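You operate a simulated robot arm through the tools that you are given. There is no shell and no other tool. Be economical: measure what you need, move in short steps, check, and stop when the job is done.

Carry out the task below with a simulated robot arm. There is one attempt and no reset: what you move stays moved.

Task
Wipe the crumbs off the green placemat and serve the green apple there on the purple plate.
Fine: blue sponge, put it back. What is to be rubbed or washed off counts as gone when no trace of it is left.

It is judged by the outcome, as a careful person would: the job done as asked, and still so three seconds after it is handed in. It fails if anything else is knocked over, pushed out of place, dropped, spilled or broken.

Robot
A 6-joint arm with a two-finger gripper, fixed in place. Base frame: the origin is at the foot of the arm, x ahead of it, y to its left, z up; the work surface is at about z = 0.75. Units: m, degrees, N and s.
With the tool pointing down near the work surface it reaches from about 0.32 to 0.66 m from the base axis. Its first joint turns from -166.0 to 166.0 degrees. Payload 3.18 kg.
Tool frame: the origin (TCP) lies between the finger pads and is the grasp point; the fingertips stand 0.03 m ahead of it; z points along the fingers, y is the line along which they close. The gripper opens to 0.144 m. The gripper's body begins 0.103 m behind the TCP.
Orientation is told as [roll, pitch, yaw] about the base's x, y, z axes, in that order, counted from this pose: with the fingers straight down and closing along the base's y, the tool's x points along the base's -x, its y along +y and its z along -z.

Tools
- The arm moves only by the tool arm_command. Its argument "rows" is a list of rows, each an object (a shift or turn left out is 0, a gripper value left out holds the last) with "angular": the turn, a rotation vector about the base's x, y, z in degrees, a list of three; "delta_pos": the shift along the base's x, y, z in m, a list of three; "gripper": the closure, from 0 (fully open) to 1 (shut). In form: [{"angular": [wx, wy, wz], "delta_pos": [tx, ty, tz], "gripper": gripper}, ...]. A call has 1 to 10 rows; each row is the pose to reach, as a shift and turn from the pose commanded when the call began. Rows are played at 5 a second. More than 0.05 m and 8.6 degrees between two rows, or a gripper value outside its range, and nothing of the call is played. Where a pose cannot be reached the arm comes as near as it can. A force on the tool above 40 N (or 10 N above the force at the start of the call, whichever is more), or a blocked arm, ends the call early, and 0.2 s more pass. The fingers move at their own pace and stop on an object; they squeeze with about 43 N. The grip force told is the motor's: it shows also when the fingers shut on nothing. Time passes only in rows, and 0.2 s behind the last, so rows that repeat a pose let the fingers close. The reply holds the time, the measured pose of the TCP, the force on the tool along the base axes, the opening and the grip force, in the units named above and with some noise, with the torque about the TCP (base axes, N m) and any sound that the robot's microphone picked up.
- Cameras (640 x 400 px; columns grow to the right, rows downward): "scene" is fixed at [0.0498, 0.6487, 1.3257]; the picture's right is [-0.63, -0.78, 0.00], its down [-0.62, 0.50, -0.61] and it looks along [0.47, -0.38, -0.79] (base axes); focal length 296 px, centre (320, 200). "wrist" rides on the gripper at [0.077, 0.016, -0.143] in the tool frame; the picture's right is [-0.21, 0.98, 0.00], its down [-0.84, -0.18, -0.51] and it looks along [-0.50, -0.11, 0.86] (tool axes); focal length 218 px, centre (320, 200). There is no depth. A picture from a camera that has moved, and an enlarged one, comes with that camera's place and axes in the base frame and with its lens.
- camera(camera): a new picture of that camera. It takes no simulated time.
- enlarge(camera, box): a new picture of the part [left, top, right, bottom] of that camera's present view, enlarged. It takes no simulated time.
- hand_in(): hands the job in; it is judged then, once.

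Work in short steps. Places have to be worked out from the pictures, the camera data and where the tool is seen: move nearer, look again, correct. Check each grasp and each placing, and mend what went wrong. You have 120 turns and 76 pictures in all, those below and enlarged ones among them. Open the gripper and draw the arm clear of the work before you hand the job in, unless the task says otherwise; then end with one line.

The tools are called after "Request:" by a JSON object that holds its "api" and its "payload". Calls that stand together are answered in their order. arm_command: Moves the arm, as the interface text tells. Its arguments: {"type":"object","properties":{"rows":{"type":"array","items":{"type":"object","properties":{"angular":{"type":"array","items":{"type":"number"}},"delta_pos":{"type":"array","items":{"type":"number"}},"gripper":{"type":"number"}}}}},"required":["rows"]} The other tools are called the same way: camera (camera) takes a picture; enlarge (camera, box) takes an enlarged picture of a part of a camera's view; hand_in () hands the job in.

At the start:

```text
time_s: 0.0
tool_pos: [0.3652, 0.2628, 0.9427]
tool_rot: [-0.1, 0.0, 0.0]
force: [-0.3, 0.0, 0.4]
moment: [0.05, 0.0, 0.01]
grip_width: 0.144
finger_force: 0.1
```

scene: 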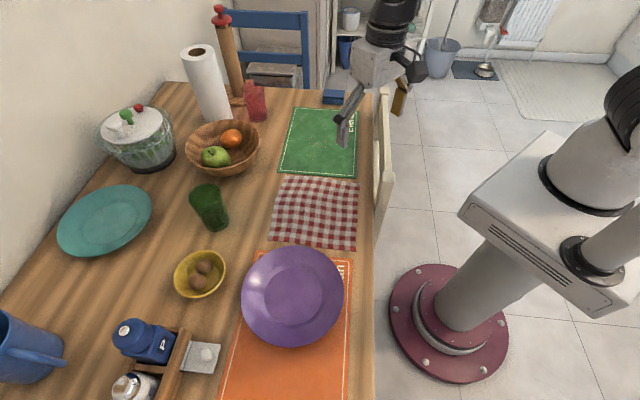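
wrist: 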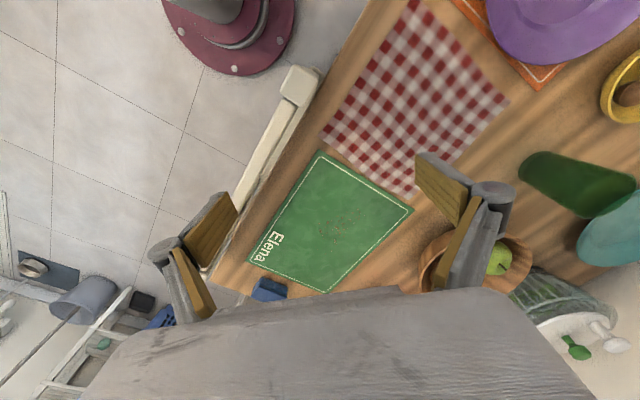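

I'll take close looks at the mat, sponge, apple and plate first.

Request:
{"api": "enlarge", "payload": {"camera": "scene", "box": [180, 70, 400, 207]}}

Request:
{"api": "enlarge", "payload": {"camera": "scene", "box": [160, 220, 400, 370]}}

Request:
{"api": "enlarge", "payload": {"camera": "wrist", "box": [220, 140, 440, 300]}}

```text
2.91 times, centred on (290, 138) of scene
camera zoom: at [0.0498, 0.6487, 1.3257], right [-0.63, -0.78, 0.0], down [-0.62, 0.5, -0.61], along [0.47, -0.38, -0.79], focal length 860 px, centre (407, 379)
```

zoom: 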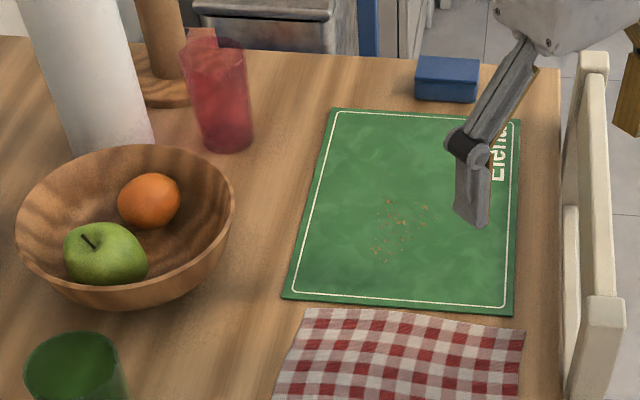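

```text
2.67 times, centred on (280, 295) of scene
camera zoom: at [0.0498, 0.6487, 1.3257], right [-0.63, -0.78, 0.0], down [-0.62, 0.5, -0.61], along [0.47, -0.38, -0.79], focal length 789 px, centre (427, -53)
```

zoom: 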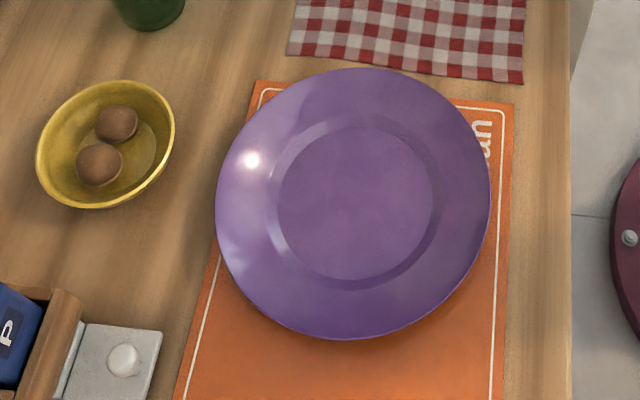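

```text
2.50 times, centred on (330, 220) of wrist
camera zoom: at [0.2884, 0.2787, 1.0862], right [0.21, 0.98, 0.0], down [0.84, -0.18, 0.51], along [0.5, -0.11, -0.86], focal length 546 px, centre (295, 150)
```

zoom: 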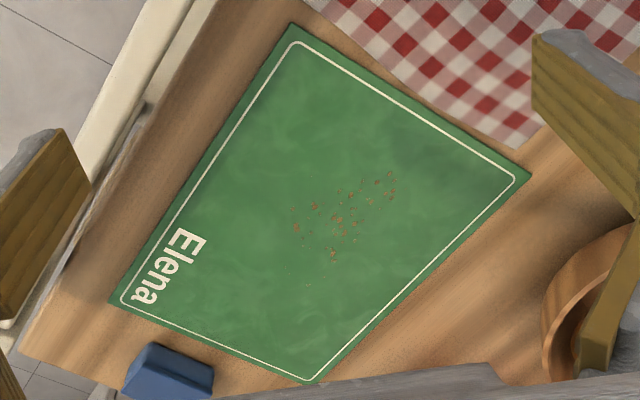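

The sponge is at about (0.69, 0.07), the mat centre at (0.566, 0.225), and the plate at (0.236, 0.561) with a diameter of about 0.20. The apple is at about (0.61, 0.515, 0.825). I'll go above the sponge at a safe height, yawing 45° so the fingers close across its short side.

Request:
{"api": "arm_command", "payload": {"rows": [{"angular": [0, 0, 6], "delta_pos": [0.036, -0.021, 0]}, {"angular": [0, 0, 12], "delta_pos": [0.072, -0.043, 0]}, {"angular": [0, 0, 18], "delta_pos": [0.108, -0.064, 0]}, {"angular": [0, 0, 24], "delta_pos": [0.144, -0.085, 0]}, {"angular": [0, 0, 30], "delta_pos": [0.18, -0.107, 0]}, {"angular": [0, 0, 36], "delta_pos": [0.216, -0.128, 0]}, {"angular": [0, 0, 41], "delta_pos": [0.252, -0.149, 0]}, {"angular": [0, 0, 45], "delta_pos": [0.288, -0.17, 0]}, {"angular": [0, 0, 45], "delta_pos": [0.3, -0.18, 0]}]}}

Request:
{"api": "camera", "payload": {"camera": "wrist"}}

```text
time_s: 2.0
tool_pos: [0.6174, 0.0777, 0.906]
tool_rot: [-1.1, -1.4, 45.2]
force: [-0.4, -0.7, -0.7]
moment: [0.04, -0.01, 0.01]
grip_width: 0.1437
finger_force: 0.0
out of reach, approached as far as the arm can: row 5, 6, 7, 8, 9
```

```text
70 pictures are left
camera wrist: at [0.5477, 0.0345, 1.0456], right [-0.54, 0.84, -0.01], down [0.71, 0.47, 0.53], along [0.45, 0.28, -0.85], focal length 218 px, centre (320, 200)
```

wrist: 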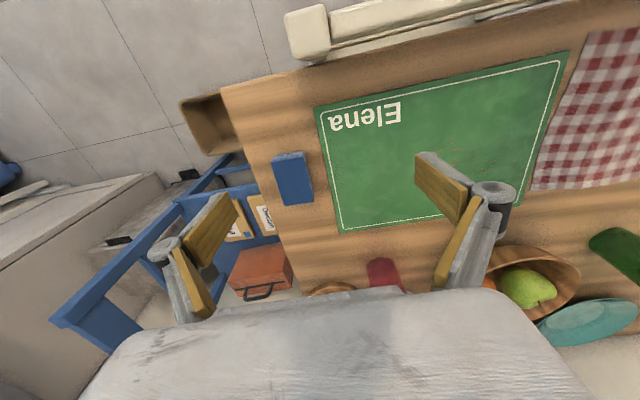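

The arm is at full stretch at this height. I'll tilt the tool outward about its closing axis, which keeps the fingers closing horizontally, and see what pose I get.

Request:
{"api": "arm_command", "payload": {"rows": [{"angular": [5, -5, 0], "delta_pos": [0, 0, -0.02]}, {"angular": [10, -10, 0], "delta_pos": [0, 0, -0.04]}, {"angular": [14, -14, 0], "delta_pos": [0, 0, -0.06]}, {"angular": [14, -14, 0], "delta_pos": [0, 0, -0.06]}]}}

```text
time_s: 3.0
tool_pos: [0.619, 0.0778, 0.8415]
tool_rot: [0.0, -19.9, 45.1]
force: [0.2, -0.2, 0.1]
moment: [-0.01, 0.02, 0.0]
grip_width: 0.1439
finger_force: 0.0
```

The tilt worked and the closing axis is still level. I'll move over the sponge, still above its top, and look.

Request:
{"api": "arm_command", "payload": {"rows": [{"delta_pos": [0.032, -0.005, 0]}, {"delta_pos": [0.064, -0.011, -0.005]}, {"delta_pos": [0.064, -0.011, -0.012]}]}}

Request:
{"api": "camera", "payload": {"camera": "wrist"}}

Request:
{"api": "enlarge", "payload": {"camera": "scene", "box": [260, 40, 420, 140]}}

```text
time_s: 3.8
tool_pos: [0.6832, 0.066, 0.8295]
tool_rot: [0.1, -19.8, 45.1]
force: [0.1, 0.7, 0.2]
moment: [-0.01, -0.01, 0.01]
grip_width: 0.144
finger_force: 0.0
```

```text
69 pictures are left
camera wrist: at [0.587, -0.0072, 0.9384], right [-0.55, 0.83, 0.07], down [0.57, 0.31, 0.76], along [0.61, 0.46, -0.64], focal length 218 px, centre (320, 200)
```

wrist: 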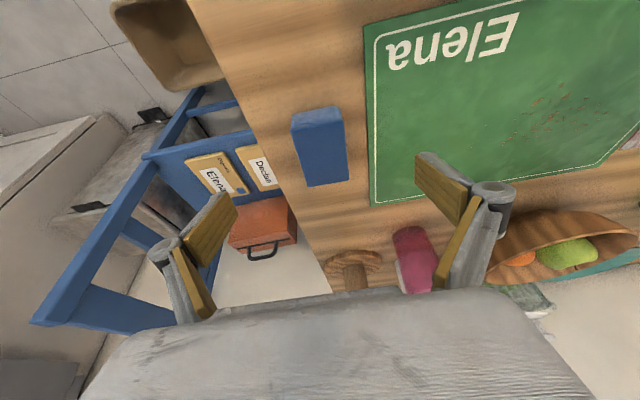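

```text
4.00 times, centred on (340, 90) of scene
camera zoom: at [0.0498, 0.6487, 1.3257], right [-0.63, -0.78, 0.0], down [-0.62, 0.5, -0.61], along [0.47, -0.38, -0.79], focal length 1183 px, centre (240, 640)
```

zoom: 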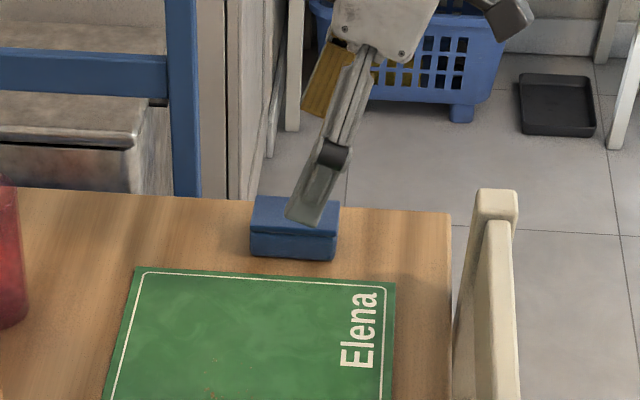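

The sponge centre agrees with my estimate at (0.684, 0.072), and the fingers straddle it. I'll descend and close.

Request:
{"api": "arm_command", "payload": {"rows": [{"delta_pos": [-0.001, 0.002, -0.02], "gripper": 0.3}, {"delta_pos": [-0.001, 0.002, -0.039], "gripper": 0.3}, {"delta_pos": [-0.001, 0.002, -0.039], "gripper": 0.3}, {"delta_pos": [-0.001, 0.002, -0.039], "gripper": 0.6}, {"delta_pos": [-0.001, 0.002, -0.039], "gripper": 1}, {"delta_pos": [-0.001, 0.002, -0.039], "gripper": 1}, {"delta_pos": [-0.001, 0.002, -0.039], "gripper": 1}]}}

Request:
{"api": "enlarge", "payload": {"camera": "scene", "box": [260, 40, 420, 140]}}

Request:
{"api": "enlarge", "payload": {"camera": "wrist", "box": [160, 80, 420, 290]}}

```text
time_s: 5.4
tool_pos: [0.6815, 0.0687, 0.7897]
tool_rot: [0.0, -19.8, 45.0]
force: [0.2, -0.5, 0.0]
moment: [0.02, -0.01, -0.01]
grip_width: 0.0434
finger_force: 43.5
```

```text
4.00 times, centred on (340, 90) of scene
camera zoom: at [0.0498, 0.6487, 1.3257], right [-0.63, -0.78, 0.0], down [-0.62, 0.5, -0.61], along [0.47, -0.38, -0.79], focal length 1183 px, centre (240, 640)
```

zoom: 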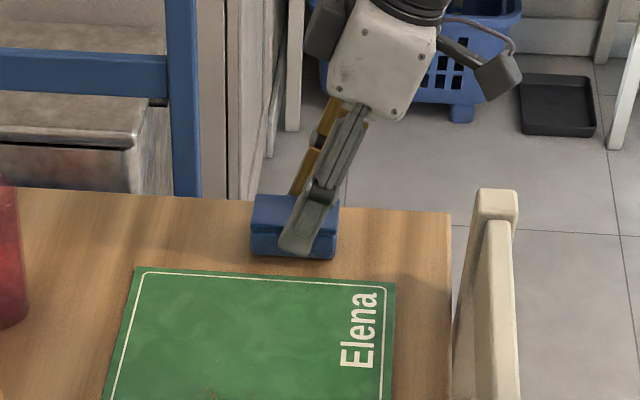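

```text
1.90 times, centred on (290, 185) of wrist
camera zoom: at [0.5854, -0.0046, 0.8988], right [-0.55, 0.83, 0.07], down [0.57, 0.31, 0.76], along [0.61, 0.46, -0.64], focal length 416 px, centre (377, 229)
```

zoom: 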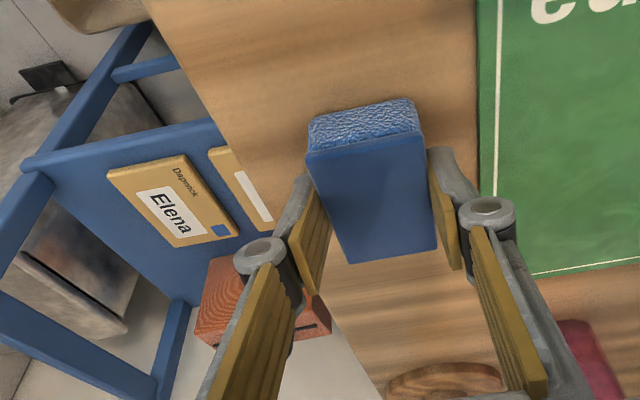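

The grip is firm (0.043 m, 43 N) and the sponge reads as home at about (0.684, 0.072). I'll lift it and carry it over the near end of the mat.

Request:
{"api": "arm_command", "payload": {"rows": [{"delta_pos": [0, 0, 0.03]}, {"delta_pos": [0, 0, 0.06]}, {"delta_pos": [-0.03, 0.035, 0.06]}, {"delta_pos": [-0.06, 0.07, 0.06]}, {"delta_pos": [-0.09, 0.105, 0.06]}, {"delta_pos": [-0.12, 0.14, 0.06]}, {"delta_pos": [-0.15, 0.175, 0.06]}, {"delta_pos": [-0.18, 0.21, 0.05]}, {"delta_pos": [-0.199, 0.237, 0.03]}, {"delta_pos": [-0.199, 0.237, 0.01]}]}}

Request:
{"api": "enlarge", "payload": {"camera": "scene", "box": [240, 80, 400, 200]}}

Request:
{"api": "camera", "payload": {"camera": "wrist"}}

```text
time_s: 7.6
tool_pos: [0.4817, 0.3069, 0.8005]
tool_rot: [0.0, -19.8, 44.9]
force: [0.2, 0.0, -0.4]
moment: [0.02, -0.01, 0.0]
grip_width: 0.0434
finger_force: 43.0
```

```text
3.33 times, centred on (320, 140) of scene
camera zoom: at [0.0498, 0.6487, 1.3257], right [-0.63, -0.78, 0.0], down [-0.62, 0.5, -0.61], along [0.47, -0.38, -0.79], focal length 986 px, centre (320, 400)
```

zoom: 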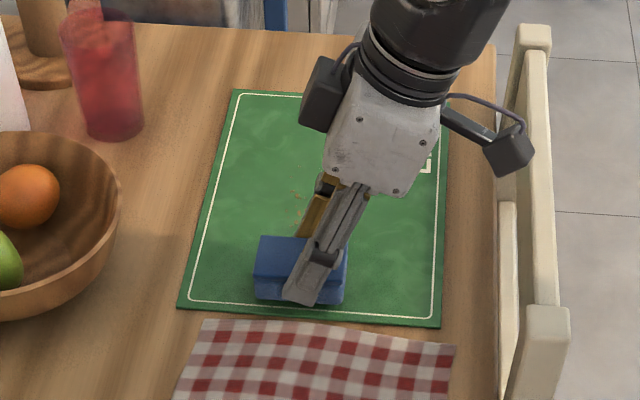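

```text
64 pictures are left
camera wrist: at [0.3855, 0.2335, 0.9083], right [-0.55, 0.83, 0.07], down [0.57, 0.31, 0.76], along [0.61, 0.46, -0.64], focal length 218 px, centre (320, 200)
```

wrist: 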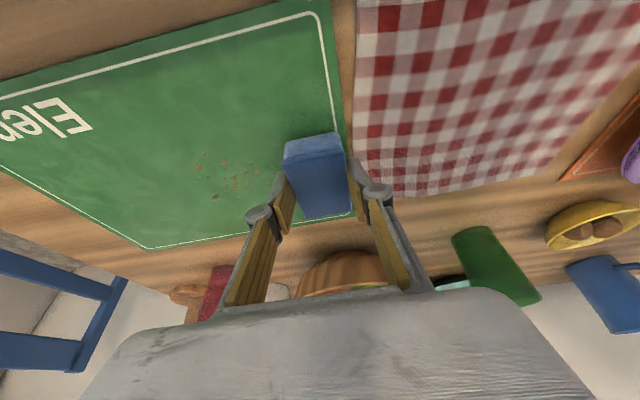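

The sponge hovers at the near end of the mat. I'll lower it gently until it touches.

Request:
{"api": "arm_command", "payload": {"rows": [{"delta_pos": [0.005, -0.005, -0.005]}, {"delta_pos": [0.005, -0.005, -0.007]}, {"delta_pos": [0.005, -0.005, -0.009]}]}}

```text
time_s: 8.4
tool_pos: [0.4871, 0.3012, 0.7923]
tool_rot: [0.0, -20.0, 45.1]
force: [-6.0, -4.2, 21.2]
moment: [0.23, 0.24, 0.01]
grip_width: 0.0431
finger_force: 42.8
```

There's about 21 N of contact. I'll ease up slightly and do the first stroke along the mat.

Request:
{"api": "arm_command", "payload": {"rows": [{"delta_pos": [0.014, -0.014, 0.0006]}, {"delta_pos": [0.028, -0.028, 0.0006]}, {"delta_pos": [0.042, -0.042, 0.0006]}, {"delta_pos": [0.056, -0.056, 0.0006]}, {"delta_pos": [0.07, -0.07, 0.0006]}, {"delta_pos": [0.084, -0.084, 0.0006]}, {"delta_pos": [0.098, -0.098, 0.0006]}, {"delta_pos": [0.11, -0.11, 0.0006]}]}}

Request:
{"api": "camera", "payload": {"camera": "wrist"}}

Request:
{"api": "enlarge", "payload": {"camera": "scene", "box": [240, 80, 400, 200]}}

```text
time_s: 10.2
tool_pos: [0.5977, 0.1916, 0.7925]
tool_rot: [-0.1, -19.9, 44.9]
force: [-7.8, 7.5, 15.2]
moment: [0.43, 0.21, 0.12]
grip_width: 0.0434
finger_force: 43.2
```

```text
63 pictures are left
camera wrist: at [0.5013, 0.1175, 0.9011], right [-0.55, 0.83, 0.07], down [0.57, 0.31, 0.76], along [0.61, 0.46, -0.64], focal length 218 px, centre (320, 200)
```

wrist: 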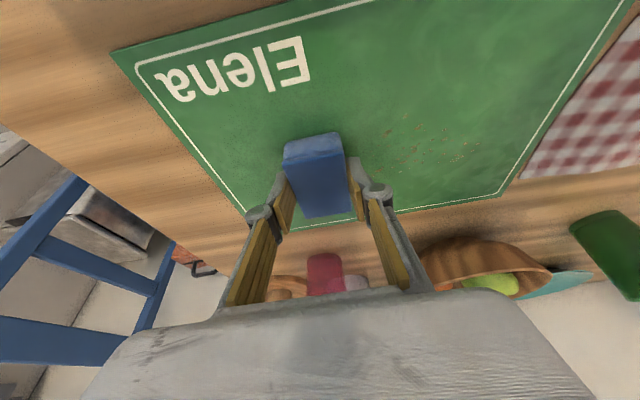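

```text
3.33 times, centred on (320, 140) of scene
camera zoom: at [0.0498, 0.6487, 1.3257], right [-0.63, -0.78, 0.0], down [-0.62, 0.5, -0.61], along [0.47, -0.38, -0.79], focal length 986 px, centre (320, 400)
```

zoom: 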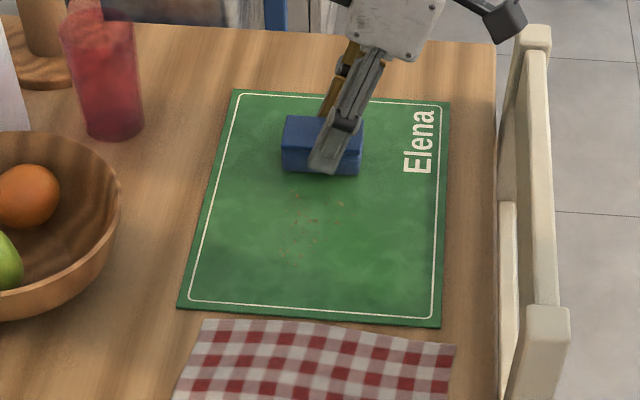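

The crumbs are fading with the rubbing. I'll stroke back with a slight shift to the far side, then forward again.

Request:
{"api": "arm_command", "payload": {"rows": [{"delta_pos": [-0.006, 0.03, 0.0003]}, {"delta_pos": [-0.026, 0.05, 0.0]}, {"delta_pos": [-0.046, 0.07, 0.0]}, {"delta_pos": [-0.066, 0.09, 0.0]}, {"delta_pos": [-0.09, 0.114, 0.0]}, {"delta_pos": [-0.1, 0.1, 0.0]}, {"delta_pos": [-0.08, 0.08, 0.0]}, {"delta_pos": [-0.06, 0.06, 0.0]}, {"delta_pos": [-0.04, 0.04, 0.0]}, {"delta_pos": [-0.015, 0.015, 0.0]}]}}

Request:
{"api": "arm_command", "payload": {"rows": [{"delta_pos": [-0.035, 0.005, 0.0]}, {"delta_pos": [-0.055, 0.025, 0.0]}, {"delta_pos": [-0.075, 0.045, 0.0]}, {"delta_pos": [-0.095, 0.065, 0.0]}, {"delta_pos": [-0.085, 0.085, 0.0]}, {"delta_pos": [-0.065, 0.08, 0.0]}, {"delta_pos": [-0.045, 0.06, 0.0]}, {"delta_pos": [-0.025, 0.04, 0.0]}, {"delta_pos": [-0.005, 0.02, 0.0]}, {"delta_pos": [0.0, 0.0, 0.0]}]}}

Request:
{"api": "enlarge", "payload": {"camera": "scene", "box": [240, 80, 400, 200]}}

Request:
{"api": "enlarge", "payload": {"camera": "wrist", "box": [320, 60, 560, 220]}}

```text
time_s: 12.4
tool_pos: [0.58, 0.2073, 0.7929]
tool_rot: [0.0, -20.0, 45.0]
force: [-5.4, 6.1, 10.5]
moment: [0.28, 0.13, 0.05]
grip_width: 0.0433
finger_force: 42.7
```

```text
time_s: 13.8
tool_pos: [0.5058, 0.2898, 0.7918]
tool_rot: [0.5, -19.4, 45.2]
force: [-0.3, -0.7, 2.8]
moment: [0.04, -0.1, -0.02]
grip_width: 0.0433
finger_force: 42.8
stopped in row 6: the force on the tool passed its limit at 52 N (the readings are from after the stop); the commanded pose is now the measured one
```

```text
3.33 times, centred on (320, 140) of scene
camera zoom: at [0.0498, 0.6487, 1.3257], right [-0.63, -0.78, 0.0], down [-0.62, 0.5, -0.61], along [0.47, -0.38, -0.79], focal length 986 px, centre (320, 400)
```

zoom: 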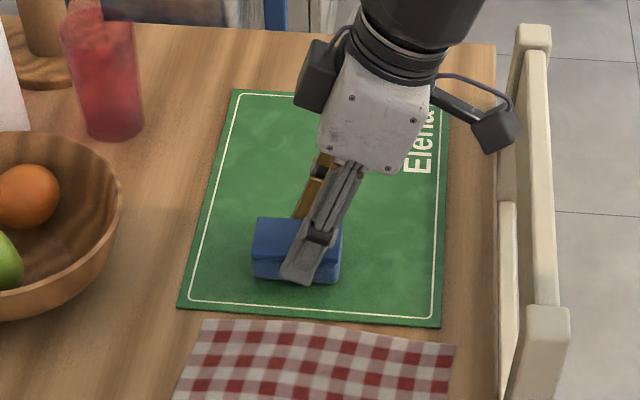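

```text
2.50 times, centred on (440, 140) of wrist
camera zoom: at [0.4119, 0.2169, 0.9019], right [-0.56, 0.83, 0.08], down [0.57, 0.32, 0.76], along [0.6, 0.47, -0.65], focal length 546 px, centre (20, 350)
```

zoom: 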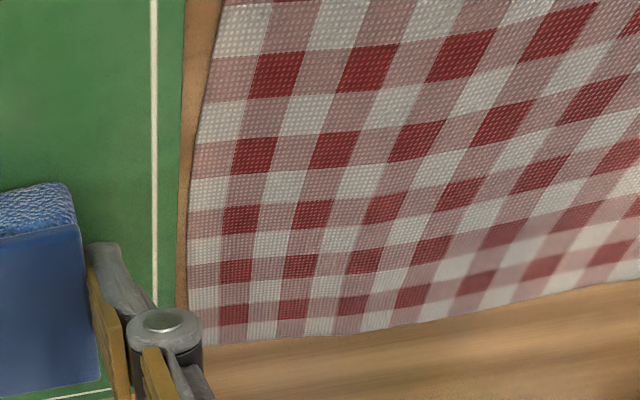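

The stroke stopped on a force peak at the turn, but the sponge is still held. I'll lift a little and inspect the wiped area.

Request:
{"api": "arm_command", "payload": {"rows": [{"delta_pos": [-0.005, 0.005, 0.03]}, {"delta_pos": [-0.03, 0.03, 0.06]}, {"delta_pos": [-0.05, 0.05, 0.08]}]}}

Request:
{"api": "enlarge", "payload": {"camera": "wrist", "box": [60, 40, 300, 240]}}

Request:
{"api": "enlarge", "payload": {"camera": "scene", "box": [260, 95, 380, 185]}}

```text
time_s: 14.6
tool_pos: [0.4573, 0.3411, 0.873]
tool_rot: [0.4, -19.4, 45.1]
force: [0.0, 0.3, -0.7]
moment: [-0.01, 0.0, 0.04]
grip_width: 0.0433
finger_force: 43.4
```

```text
2.00 times, centred on (180, 140) of wrist
camera zoom: at [0.3627, 0.2673, 0.982], right [-0.56, 0.83, 0.08], down [0.57, 0.32, 0.76], along [0.6, 0.47, -0.65], focal length 436 px, centre (600, 320)
```

zoom: 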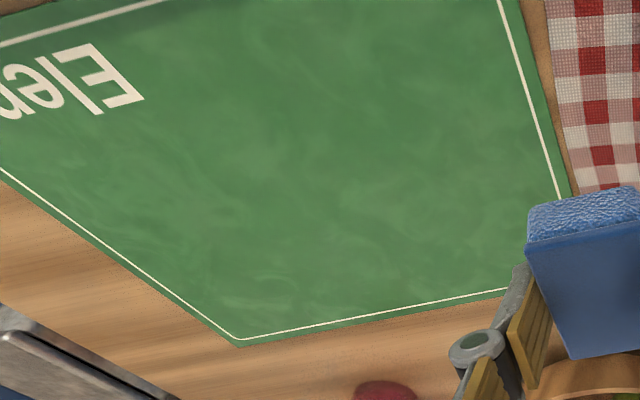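

```text
4.44 times, centred on (320, 140) of scene
camera zoom: at [0.0498, 0.6487, 1.3257], right [-0.63, -0.78, 0.0], down [-0.62, 0.5, -0.61], along [0.47, -0.38, -0.79], focal length 1315 px, centre (320, 467)
```

zoom: 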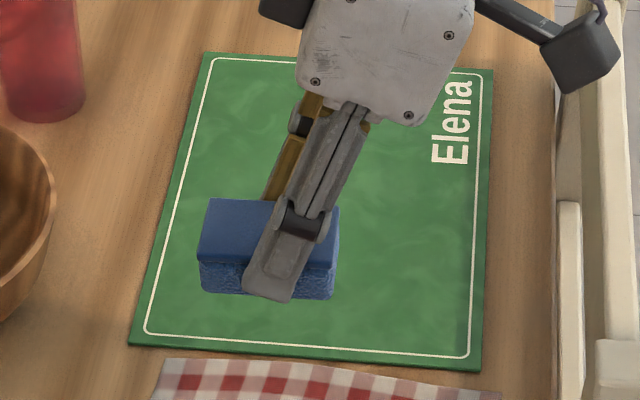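

It looks clean. I'll take one tighter enlargement of the former crumb area to be sure.

Request:
{"api": "enlarge", "payload": {"camera": "wrist", "box": [120, 60, 260, 180]}}

```text
3.33 times, centred on (190, 120) of wrist
camera zoom: at [0.3627, 0.2673, 0.982], right [-0.56, 0.83, 0.08], down [0.57, 0.32, 0.76], along [0.6, 0.47, -0.65], focal length 728 px, centre (753, 467)
```

zoom: 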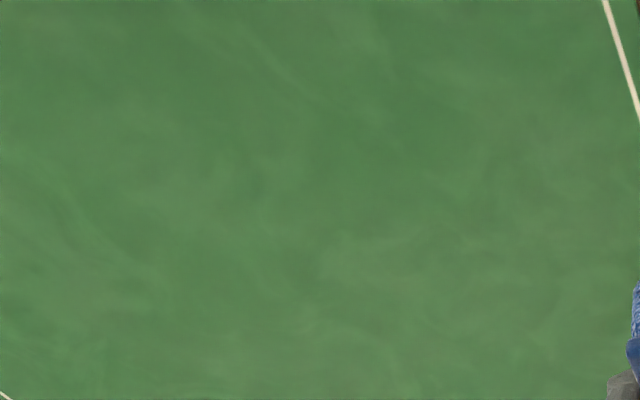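

A few specks may be left as a very faint tint, so I'll do one more complete pass, with gentle turns.

Request:
{"api": "arm_command", "payload": {"rows": [{"angular": [0, 0, 0], "delta_pos": [0.022, -0.018, -0.03]}, {"delta_pos": [0.045, -0.037, -0.06]}, {"delta_pos": [0.045, -0.037, -0.075]}, {"delta_pos": [0.045, -0.037, -0.0802]}, {"delta_pos": [0.06, -0.052, -0.0802]}, {"delta_pos": [0.075, -0.067, -0.0802]}, {"delta_pos": [0.09, -0.082, -0.0802]}, {"delta_pos": [0.105, -0.097, -0.0802]}, {"delta_pos": [0.12, -0.112, -0.0802]}, {"delta_pos": [0.13, -0.122, -0.0802]}]}}

Request:
{"api": "arm_command", "payload": {"rows": [{"delta_pos": [-0.01, -0.01, 0.0]}, {"delta_pos": [-0.02, -0.02, 0.0]}, {"delta_pos": [-0.025, -0.015, 0.0]}, {"delta_pos": [-0.04, 0.0, 0.0]}, {"delta_pos": [-0.055, 0.015, 0.0]}, {"delta_pos": [-0.07, 0.03, 0.0]}, {"delta_pos": [-0.085, 0.045, 0.0]}, {"delta_pos": [-0.1, 0.06, 0.0]}, {"delta_pos": [-0.105, 0.065, 0.0]}, {"delta_pos": [-0.105, 0.065, 0.0]}]}}

```text
time_s: 16.8
tool_pos: [0.5873, 0.2201, 0.793]
tool_rot: [0.5, -19.5, 45.2]
force: [-0.3, 1.4, 1.7]
moment: [0.09, -0.03, 0.09]
grip_width: 0.0435
finger_force: 43.0
```

```text
time_s: 19.0
tool_pos: [0.4806, 0.2837, 0.792]
tool_rot: [0.5, -19.4, 45.2]
force: [0.2, 0.7, -0.1]
moment: [-0.01, 0.01, -0.01]
grip_width: 0.0435
finger_force: 42.9
```

That pass pressed lightly, with under 2 N. I'll restore the small tilt drift, press about 1.5 mm deeper, and repeat both lanes.

Request:
{"api": "arm_command", "payload": {"rows": [{"angular": [0, -0.7, 0], "delta_pos": [0, 0, -0.0008]}, {"angular": [0, -0.7, 0], "delta_pos": [0, 0, -0.001]}, {"angular": [0, -0.7, 0], "delta_pos": [0.015, -0.015, -0.001]}, {"angular": [0, -0.7, 0], "delta_pos": [0.03, -0.03, -0.001]}, {"angular": [0, -0.7, 0], "delta_pos": [0.045, -0.045, -0.001]}, {"angular": [0, -0.7, 0], "delta_pos": [0.06, -0.06, -0.001]}, {"angular": [0, -0.7, 0], "delta_pos": [0.075, -0.075, -0.001]}, {"angular": [0, -0.7, 0], "delta_pos": [0.09, -0.09, -0.001]}]}}

Request:
{"api": "arm_command", "payload": {"rows": [{"delta_pos": [0.01, 0.01, 0.0]}, {"delta_pos": [0.02, 0.02, 0.0]}, {"delta_pos": [0.015, 0.03, 0.0]}, {"delta_pos": [0.0, 0.045, 0.0]}, {"delta_pos": [-0.015, 0.06, 0.0]}, {"delta_pos": [-0.03, 0.075, 0.0]}, {"delta_pos": [-0.045, 0.09, 0.0]}, {"delta_pos": [-0.06, 0.105, 0.0]}, {"delta_pos": [-0.07, 0.115, 0.0]}, {"delta_pos": [-0.07, 0.115, 0.0]}]}}

```text
time_s: 20.2
tool_pos: [0.5202, 0.2464, 0.7933]
tool_rot: [0.2, -20.1, 45.6]
force: [-1.2, -0.8, 5.5]
moment: [-0.1, 0.06, -0.01]
grip_width: 0.0434
finger_force: 43.0
stopped in row 5: the force on the tool passed its limit at 48 N (the readings are from after the stop); the commanded pose is now the measured one
```

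```text
time_s: 22.4
tool_pos: [0.4479, 0.3612, 0.7915]
tool_rot: [0.1, -19.9, 45.5]
force: [-0.1, 0.2, -0.1]
moment: [-0.02, -0.01, 0.0]
grip_width: 0.0434
finger_force: 43.2
```

The first lane stopped early, so the second ended past the mat's near edge. I'll lift and check both the mat and the napkin.

Request:
{"api": "arm_command", "payload": {"rows": [{"delta_pos": [0, 0, 0.03]}, {"delta_pos": [-0.02, 0.02, 0.07]}, {"delta_pos": [-0.04, 0.04, 0.1]}]}}

Request:
{"api": "camera", "payload": {"camera": "scene"}}

Request:
{"api": "enlarge", "payload": {"camera": "wrist", "box": [120, 60, 280, 180]}}

```text
time_s: 23.2
tool_pos: [0.4087, 0.4009, 0.8938]
tool_rot: [0.1, -19.9, 45.4]
force: [-0.3, -0.1, 0.0]
moment: [0.0, 0.03, 0.01]
grip_width: 0.0436
finger_force: 42.7
```

```text
56 pictures are left
```

scene: 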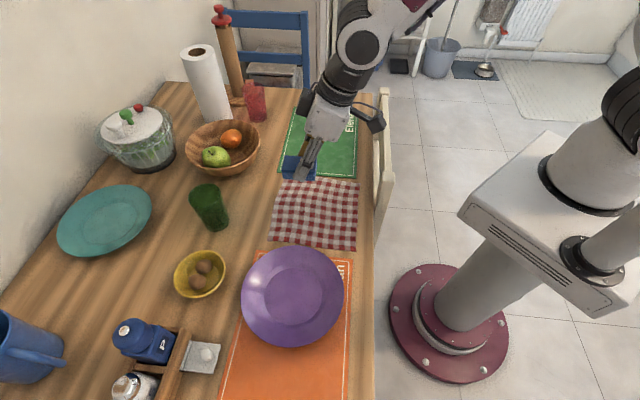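

```text
3.33 times, centred on (200, 120) of wrist
camera zoom: at [0.3134, 0.3269, 1.0014], right [-0.56, 0.83, 0.07], down [0.56, 0.32, 0.76], along [0.61, 0.47, -0.64], focal length 728 px, centre (720, 467)
```

zoom: 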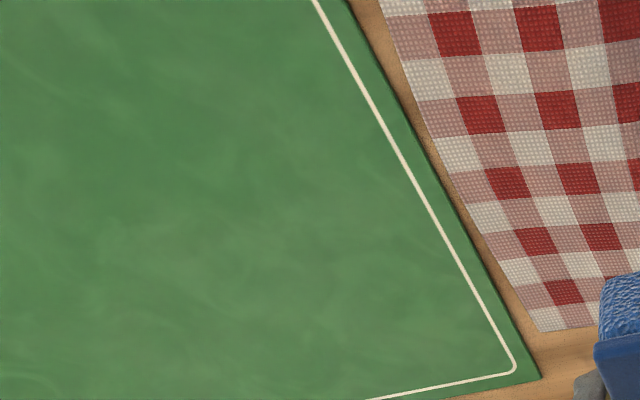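

The napkin is undisturbed. I'll check the exact crumb spot at higher zoom.

Request:
{"api": "enlarge", "payload": {"camera": "wrist", "box": [100, 90, 212, 170]}}

```text
5.00 times, centred on (156, 130) of wrist
camera zoom: at [0.3134, 0.3269, 1.0014], right [-0.56, 0.83, 0.07], down [0.56, 0.32, 0.76], along [0.61, 0.47, -0.64], focal length 1091 px, centre (1140, 550)
```

zoom: 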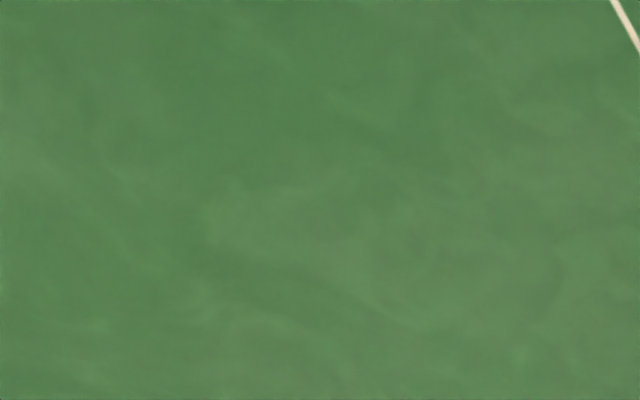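

The mat looks clean. I'll carry the sponge back towards its home spot at z≈0.845.

Request:
{"api": "arm_command", "payload": {"rows": [{"delta_pos": [0.03, -0.037, -0.02]}, {"delta_pos": [0.06, -0.073, -0.04]}, {"delta_pos": [0.09, -0.11, -0.049]}, {"delta_pos": [0.12, -0.146, -0.049]}, {"delta_pos": [0.15, -0.183, -0.049]}, {"delta_pos": [0.18, -0.219, -0.049]}, {"delta_pos": [0.21, -0.256, -0.049]}, {"delta_pos": [0.24, -0.292, -0.049]}, {"delta_pos": [0.26, -0.317, -0.055]}, {"angular": [0, 0, -0.4], "delta_pos": [0.2728, -0.3322, -0.065]}]}}

Request:
{"api": "enlarge", "payload": {"camera": "scene", "box": [260, 80, 400, 185]}}

```text
refused: row 1 steps farther than a row can; nothing moved
```

```text
3.81 times, centred on (330, 132) of scene
camera zoom: at [0.0498, 0.6487, 1.3257], right [-0.63, -0.78, 0.0], down [-0.62, 0.5, -0.61], along [0.47, -0.38, -0.79], focal length 1127 px, centre (282, 457)
```

zoom: 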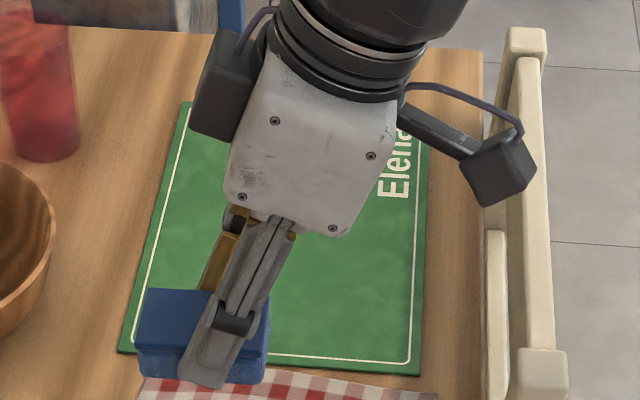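

The first step was too long, so I'll split it into smaller rows.

Request:
{"api": "arm_command", "payload": {"rows": [{"delta_pos": [0.022, -0.027, -0.02]}, {"delta_pos": [0.048, -0.058, -0.04]}, {"delta_pos": [0.078, -0.095, -0.046]}, {"delta_pos": [0.108, -0.131, -0.049]}, {"delta_pos": [0.138, -0.168, -0.049]}, {"delta_pos": [0.168, -0.204, -0.049]}, {"delta_pos": [0.198, -0.241, -0.049]}, {"delta_pos": [0.228, -0.277, -0.049]}, {"delta_pos": [0.255, -0.31, -0.055]}, {"angular": [0, 0, -0.4], "delta_pos": [0.2728, -0.3322, -0.065]}]}}

Request:
{"api": "enlarge", "payload": {"camera": "scene", "box": [260, 80, 400, 185]}}

Request:
{"api": "enlarge", "payload": {"camera": "wrist", "box": [240, 80, 640, 290]}}

```text
time_s: 25.4
tool_pos: [0.6828, 0.0721, 0.8264]
tool_rot: [0.1, -19.9, 45.2]
force: [0.9, 0.0, 0.9]
moment: [0.0, -0.01, -0.04]
grip_width: 0.0435
finger_force: 43.5
```

```text
3.81 times, centred on (330, 132) of scene
camera zoom: at [0.0498, 0.6487, 1.3257], right [-0.63, -0.78, 0.0], down [-0.62, 0.5, -0.61], along [0.47, -0.38, -0.79], focal length 1127 px, centre (282, 457)
```

zoom: 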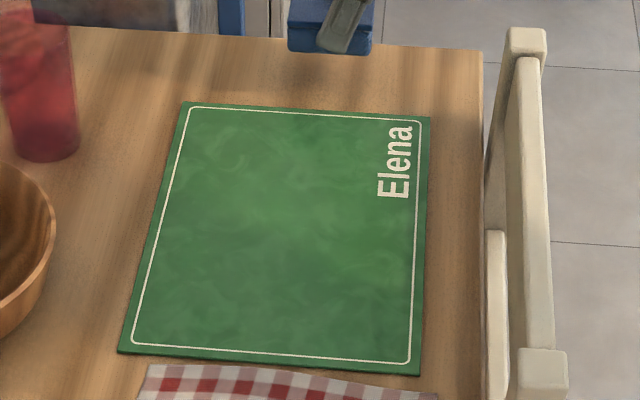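

```text
1.60 times, centred on (440, 185) of wrist
camera zoom: at [0.5872, -0.003, 0.9343], right [-0.56, 0.83, 0.07], down [0.56, 0.31, 0.76], along [0.61, 0.47, -0.64], focal length 349 px, centre (128, 224)
```

zoom: 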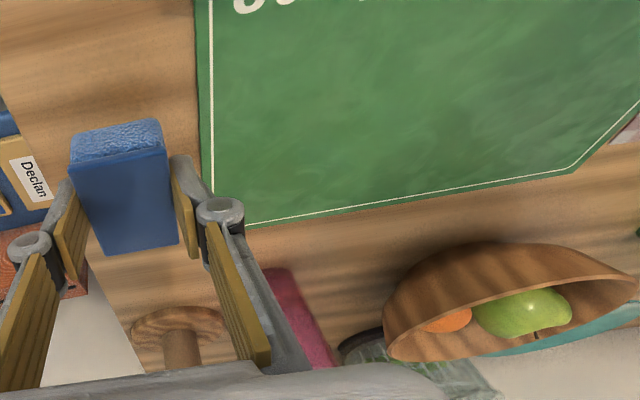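

The mat is fully clean. I'll lower the sponge to its home spot in small final steps.

Request:
{"api": "arm_command", "payload": {"rows": [{"delta_pos": [-0.001, -0.0034, -0.02]}, {"delta_pos": [-0.001, -0.0034, -0.03]}, {"delta_pos": [-0.001, -0.0034, -0.034]}, {"delta_pos": [-0.001, -0.0034, -0.036]}]}}

```text
time_s: 26.4
tool_pos: [0.6824, 0.0649, 0.7896]
tool_rot: [0.1, -19.9, 45.2]
force: [0.4, 0.7, -0.9]
moment: [0.0, 0.0, 0.01]
grip_width: 0.0434
finger_force: 43.4
```

It's at release height but 4 mm off in y. I'll correct that, open, and back straight up along the tool.

Request:
{"api": "arm_command", "payload": {"rows": [{"delta_pos": [-0.001, 0.003, 0.0]}, {"delta_pos": [-0.001, 0.003, -0.001]}, {"delta_pos": [-0.001, 0.003, -0.001], "gripper": 0.55}, {"delta_pos": [-0.001, 0.003, -0.001], "gripper": 0.4}, {"delta_pos": [-0.001, 0.003, -0.001], "gripper": 0.4}, {"delta_pos": [-0.008, -0.004, 0.025], "gripper": 0.4}, {"delta_pos": [-0.018, -0.012, 0.055], "gripper": 0.4}]}}

Request:
{"api": "camera", "payload": {"camera": "wrist"}}

Request:
{"api": "enlarge", "payload": {"camera": "scene", "box": [180, 70, 400, 207]}}

```text
time_s: 28.0
tool_pos: [0.6627, 0.0538, 0.8477]
tool_rot: [0.1, -20.0, 45.1]
force: [-0.2, -0.4, -0.8]
moment: [0.04, 0.0, 0.0]
grip_width: 0.0863
finger_force: 0.0
```

```text
50 pictures are left
camera wrist: at [0.5671, -0.0201, 0.9563], right [-0.56, 0.83, 0.07], down [0.56, 0.31, 0.76], along [0.61, 0.47, -0.64], focal length 218 px, centre (320, 200)
```

wrist: 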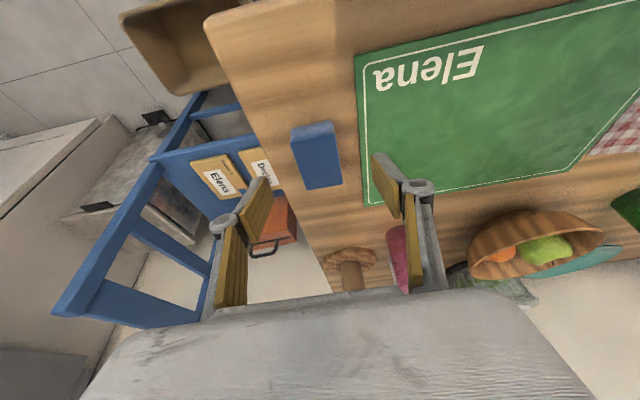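

```text
2.91 times, centred on (290, 138) of scene
camera zoom: at [0.0498, 0.6487, 1.3257], right [-0.63, -0.78, 0.0], down [-0.62, 0.5, -0.61], along [0.47, -0.38, -0.79], focal length 860 px, centre (407, 379)
```

zoom: 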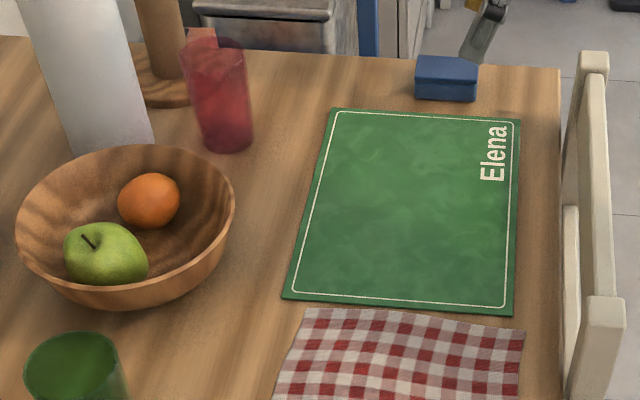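

The sponge is back in its original place and the mat is clean. Next is the plate, so I'll raise the arm, remove the tilt and move toward it.

Request:
{"api": "arm_command", "payload": {"rows": [{"angular": [-0.98, 2.37, -5.56], "delta_pos": [-0.03, 0.03, 0.02], "gripper": 0.4}, {"angular": [-1.96, 4.74, -11.1], "delta_pos": [-0.06, 0.061, 0.035]}, {"angular": [-2.94, 7.1, -16.7], "delta_pos": [-0.091, 0.092, 0.05]}, {"angular": [-3.92, 9.5, -22.2], "delta_pos": [-0.121, 0.123, 0.065]}, {"angular": [-4.9, 11.8, -27.8], "delta_pos": [-0.152, 0.154, 0.075]}, {"angular": [-5.9, 14.2, -33.4], "delta_pos": [-0.182, 0.185, 0.085]}, {"angular": [-6.9, 16.6, -38.9], "delta_pos": [-0.212, 0.215, 0.095]}, {"angular": [-7.84, 18.95, -44.5], "delta_pos": [-0.243, 0.246, 0.102]}]}}

```text
time_s: 29.8
tool_pos: [0.4204, 0.3005, 0.946]
tool_rot: [0.1, 0.0, 0.1]
force: [-0.5, 0.1, 0.1]
moment: [0.01, -0.03, -0.01]
grip_width: 0.0864
finger_force: 0.3
```

Next I'll swing to the robot-side rim of the plate with the tool tilted 45° outward and the closing axis in the radial plane, staying above it.

Request:
{"api": "arm_command", "payload": {"rows": [{"angular": [6.3, -1.28, -3.09], "delta_pos": [-0.033, 0.02, 0.0]}, {"angular": [12.7, -2.56, -6.2], "delta_pos": [-0.067, 0.04, 0.0]}, {"angular": [19, -3.84, -9.3], "delta_pos": [-0.1, 0.061, 0.0]}, {"angular": [25.4, -5.1, -12.3], "delta_pos": [-0.133, 0.081, 0.0]}, {"angular": [31.7, -6.4, -15.4], "delta_pos": [-0.167, 0.101, 0.0]}, {"angular": [38, -7.7, -18.5], "delta_pos": [-0.2, 0.122, -0.02]}, {"angular": [44.4, -8.96, -21.6], "delta_pos": [-0.233, 0.142, -0.045]}, {"angular": [44.4, -8.96, -21.6], "delta_pos": [-0.233, 0.142, -0.076]}]}}

Request:
{"api": "camera", "payload": {"camera": "wrist"}}

Request:
{"api": "camera", "payload": {"camera": "scene"}}

```text
time_s: 31.8
tool_pos: [0.1505, 0.4224, 0.8798]
tool_rot: [42.5, -0.4, 7.5]
force: [0.5, 0.6, -0.4]
moment: [-0.01, -0.01, -0.01]
grip_width: 0.0865
finger_force: 0.0
out of reach, approached as far as the arm can: row 6, 7, 8
stopped in row 8: the arm was blocked; the commanded pose is now the measured one
```

```text
48 pictures are left
camera wrist: at [0.0854, 0.3281, 0.9954], right [0.11, 0.74, 0.66], down [0.89, -0.36, 0.26], along [0.43, 0.57, -0.7], focal length 218 px, centre (320, 200)
```

wrist: 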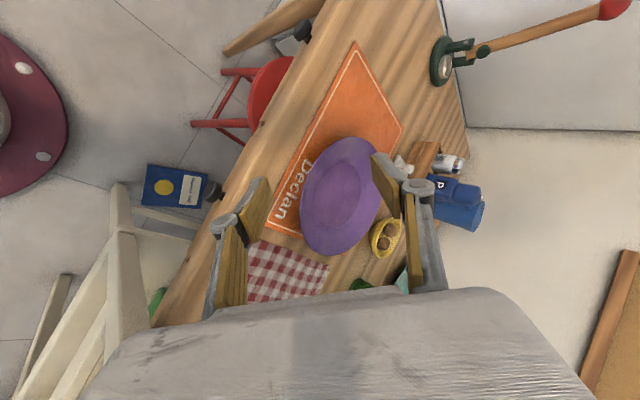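

```text
47 pictures are left
```

scene: 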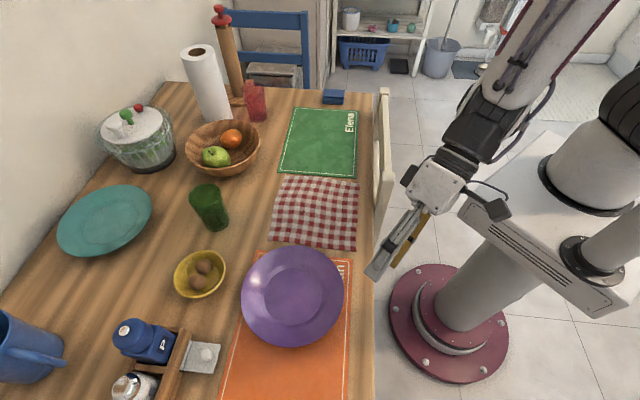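

The steep radial pose is too close to the base for this arm, so I'll grip the plate from the side instead. That means the tool pointing toward +x at its −x rim, which becomes the napkin-side rim once it's rotated over the mat. First I'll untilt and raise.

Request:
{"api": "arm_command", "payload": {"rows": [{"angular": [-7, -0.46, -1.2], "delta_pos": [0.01, 0.0, 0.02]}, {"angular": [-14, -0.93, -2.4], "delta_pos": [0.02, 0.0, 0.04]}, {"angular": [-21.2, -1.39, -3.6], "delta_pos": [0.03, 0.0, 0.06]}, {"angular": [-28.3, -1.85, -4.8], "delta_pos": [0.045, 0.0, 0.08]}, {"angular": [-35.3, -2.3, -6], "delta_pos": [0.06, 0.01, 0.1]}, {"angular": [-42.4, -2.78, -7.15], "delta_pos": [0.08, 0.02, 0.1]}]}}

```text
time_s: 33.2
tool_pos: [0.2248, 0.4446, 0.9814]
tool_rot: [1.1, 0.8, -0.4]
force: [5.3, -2.4, -0.3]
moment: [0.31, 0.52, 0.04]
grip_width: 0.0864
finger_force: 0.0
out of reach, approached as far as the arm can: row 2, 3
```

Settled upright. First half of the reorientation, moving toward the plate's −x side up high.

Request:
{"api": "arm_command", "payload": {"rows": [{"angular": [-3.3, -3.3, 7], "delta_pos": [-0.012, 0.006, 0]}, {"angular": [-6.5, -6.5, 14], "delta_pos": [-0.025, 0.012, 0]}, {"angular": [-9.8, -9.8, 20.9], "delta_pos": [-0.04, 0.02, 0]}, {"angular": [-13, -13, 27.9], "delta_pos": [-0.06, 0.03, 0]}, {"angular": [-16.3, -16.3, 34.9], "delta_pos": [-0.08, 0.04, 0]}, {"angular": [-19.5, -19.5, 41.9], "delta_pos": [-0.1, 0.05, -0.01]}]}}

```text
time_s: 34.6
tool_pos: [0.1513, 0.4548, 0.9151]
tool_rot: [-23.4, -11.7, 46.0]
force: [0.8, -0.5, -0.3]
moment: [0.04, 0.01, 0.0]
grip_width: 0.0864
finger_force: 0.0
out of reach, approached as far as the arm can: row 1, 2, 3, 4, 5, 6
```

High z limits the reach, so I'll stay at z≤0.9. Second half of the reorientation to [-50, 0, 90], beside and above the plate's −x rim.

Request:
{"api": "arm_command", "payload": {"rows": [{"angular": [-3.5, -3.45, 6.7], "delta_pos": [-0.015, 0.015, -0.02]}, {"angular": [-7, -6.9, 13.4], "delta_pos": [-0.03, 0.03, -0.035]}, {"angular": [-10.5, -10.3, 20.1], "delta_pos": [-0.045, 0.05, -0.045]}, {"angular": [-14, -13.8, 26.9], "delta_pos": [-0.06, 0.07, -0.045]}, {"angular": [-17.5, -17.2, 33.6], "delta_pos": [-0.075, 0.09, -0.045]}, {"angular": [-21, -20.7, 40.3], "delta_pos": [-0.091, 0.106, -0.045]}, {"angular": [-21, -20.7, 40.3], "delta_pos": [-0.091, 0.106, -0.045]}]}}

Request:
{"api": "camera", "payload": {"camera": "wrist"}}

Request:
{"api": "camera", "payload": {"camera": "scene"}}

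```text
time_s: 36.2
tool_pos: [0.1187, 0.5081, 0.8197]
tool_rot: [-47.1, -2.0, 92.3]
force: [-1.0, -0.1, -0.3]
moment: [0.02, 0.01, 0.0]
grip_width: 0.0866
finger_force: 0.0
out of reach, approached as far as the arm can: row 1, 2, 3, 4, 5, 6, 7
```

```text
46 pictures are left
camera wrist: at [0.0063, 0.4236, 0.9035], right [-0.68, 0.21, -0.71], down [-0.28, 0.82, 0.51], along [0.68, 0.54, -0.49], focal length 218 px, centre (320, 200)
```

wrist: 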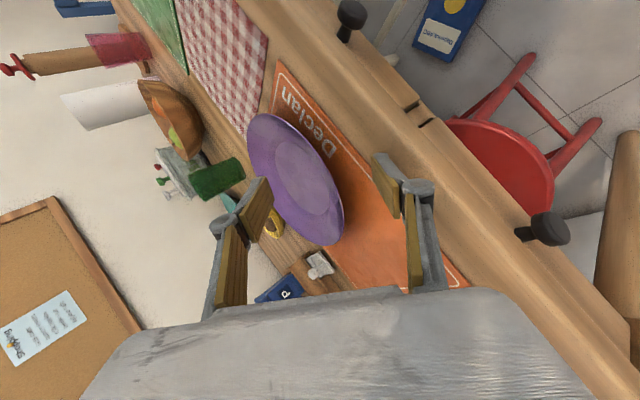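

```text
45 pictures are left
```

scene: 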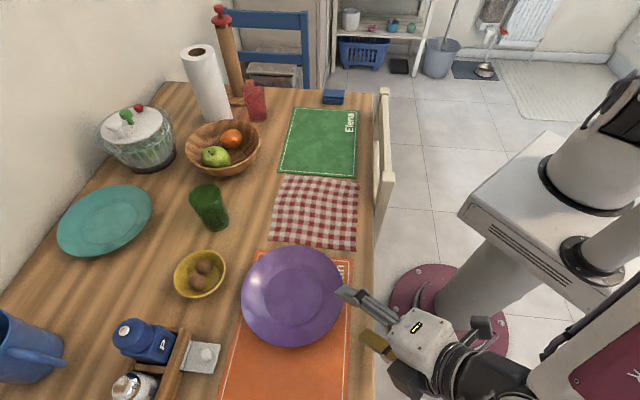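

The reach stops a little short in this direction. I'll look closely at the plate's profile from here before choosing the rim point.

Request:
{"api": "enlarge", "payload": {"camera": "wrist", "box": [220, 90, 420, 260]}}

Request:
{"api": "enlarge", "payload": {"camera": "scene", "box": [220, 230, 420, 380]}}

```text
2.35 times, centred on (320, 175) of wrist
camera zoom: at [0.0063, 0.4236, 0.9035], right [-0.68, 0.21, -0.71], down [-0.28, 0.82, 0.51], along [0.68, 0.54, -0.49], focal length 514 px, centre (320, 259)
```

zoom: 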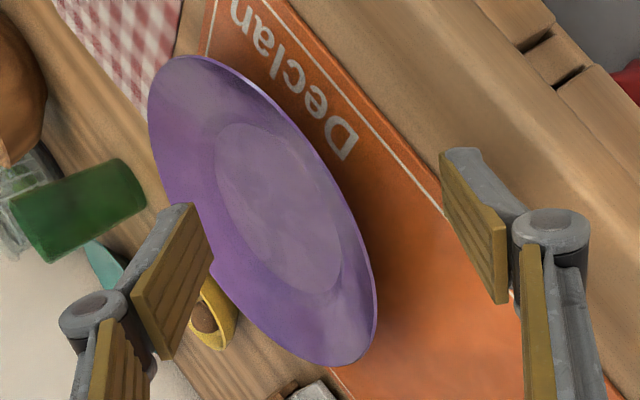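

```text
2.67 times, centred on (320, 305) of scene
camera zoom: at [0.0498, 0.6487, 1.3257], right [-0.63, -0.78, 0.0], down [-0.62, 0.5, -0.61], along [0.47, -0.38, -0.79], focal length 789 px, centre (320, -80)
```

zoom: 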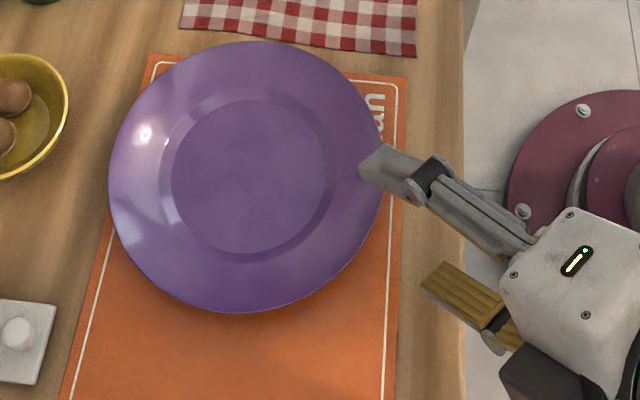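

Comparing the two views, the rim sits at z≈0.78 with a flange sloping about 25°. That leaves room for a finger underneath. I'll aim at the rim point (0.153, 0.509) with the tool about 30° below horizontal and azimuth 32°, standing off for now with a narrower opening.

Request:
{"api": "arm_command", "payload": {"rows": [{"angular": [0.48, -3.25, 7.3], "delta_pos": [-0.005, -0.01, 0.01], "gripper": 0.7}, {"angular": [0.96, -6.5, 14.6], "delta_pos": [-0.01, -0.02, 0.01]}, {"angular": [1.45, -9.75, 22], "delta_pos": [-0.014, -0.03, 0.01]}, {"angular": [1.93, -13, 29.3], "delta_pos": [-0.014, -0.03, 0.01]}, {"angular": [1.93, -13, 29.3], "delta_pos": [-0.014, -0.03, 0.01]}]}}

Request:
{"api": "camera", "payload": {"camera": "wrist"}}

Request:
{"api": "enlarge", "payload": {"camera": "scene", "box": [220, 230, 440, 380]}}

```text
time_s: 37.4
tool_pos: [0.1064, 0.4888, 0.841]
tool_rot: [-56.9, -0.1, 122.0]
force: [-0.5, 0.2, -0.2]
moment: [-0.01, -0.02, 0.01]
grip_width: 0.043
finger_force: 0.1
out of reach, approached as far as the arm can: row 4, 5
```

```text
42 pictures are left
camera wrist: at [0.0393, 0.3556, 0.9044], right [-0.56, -0.1, -0.82], down [-0.72, 0.54, 0.43], along [0.4, 0.84, -0.38], focal length 218 px, centre (320, 200)
```

wrist: 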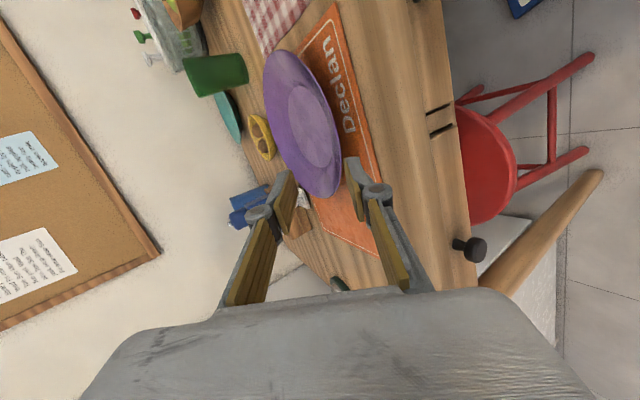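

```text
2.67 times, centred on (330, 305) of scene
camera zoom: at [0.0498, 0.6487, 1.3257], right [-0.63, -0.78, 0.0], down [-0.62, 0.5, -0.61], along [0.47, -0.38, -0.79], focal length 789 px, centre (293, -80)
```

zoom: 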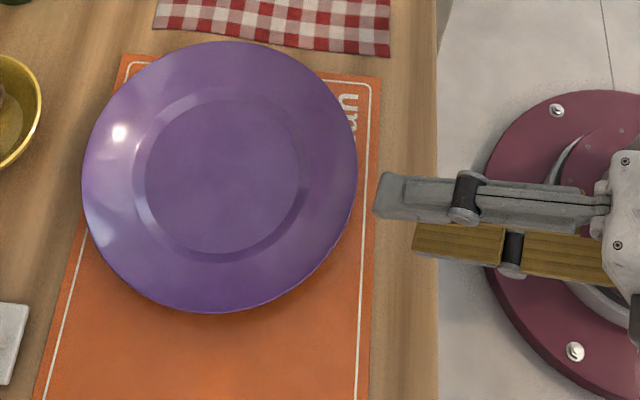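

This pose is good. I'll move the fingertips to just outside the rim at rim height, with a 0.03 m opening, and check the alignment.

Request:
{"api": "arm_command", "payload": {"rows": [{"delta_pos": [0.005, 0, -0.015], "gripper": 0.8}, {"delta_pos": [0.01, 0, -0.028], "gripper": 0.8}, {"delta_pos": [0.0146, 0, -0.0335], "gripper": 0.8}]}}

Request:
{"api": "enlarge", "payload": {"camera": "wrist", "box": [220, 30, 440, 240]}}

Request:
{"api": "enlarge", "payload": {"camera": "scene", "box": [290, 250, 390, 330]}}

```text
time_s: 38.2
tool_pos: [0.121, 0.49, 0.8061]
tool_rot: [-56.2, -0.2, 121.9]
force: [0.7, -0.5, 0.2]
moment: [0.01, 0.01, 0.0]
grip_width: 0.0289
finger_force: 0.1
```

```text
1.90 times, centred on (330, 135) of wrist
camera zoom: at [0.0546, 0.357, 0.8731], right [-0.57, -0.11, -0.81], down [-0.72, 0.54, 0.43], along [0.39, 0.83, -0.39], focal length 416 px, centre (301, 324)
```

zoom: 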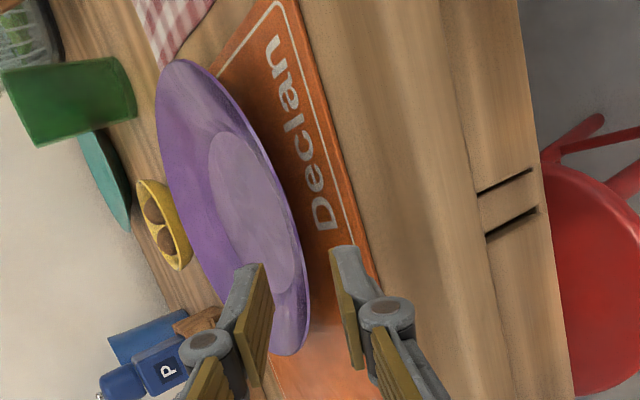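

```text
5.00 times, centred on (340, 290) of scene
camera zoom: at [0.0498, 0.6487, 1.3257], right [-0.63, -0.78, 0.0], down [-0.62, 0.5, -0.61], along [0.47, -0.38, -0.79], focal length 1479 px, centre (220, -250)
```

zoom: 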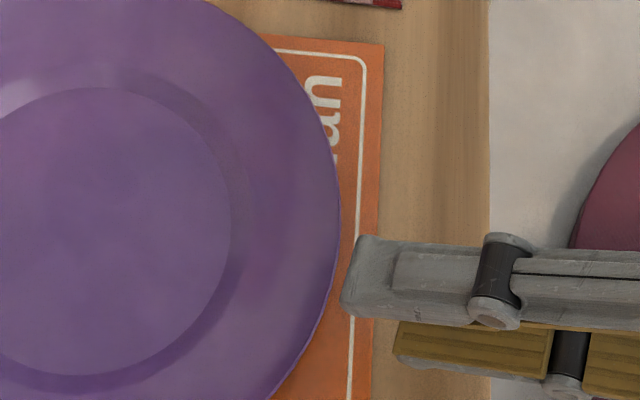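

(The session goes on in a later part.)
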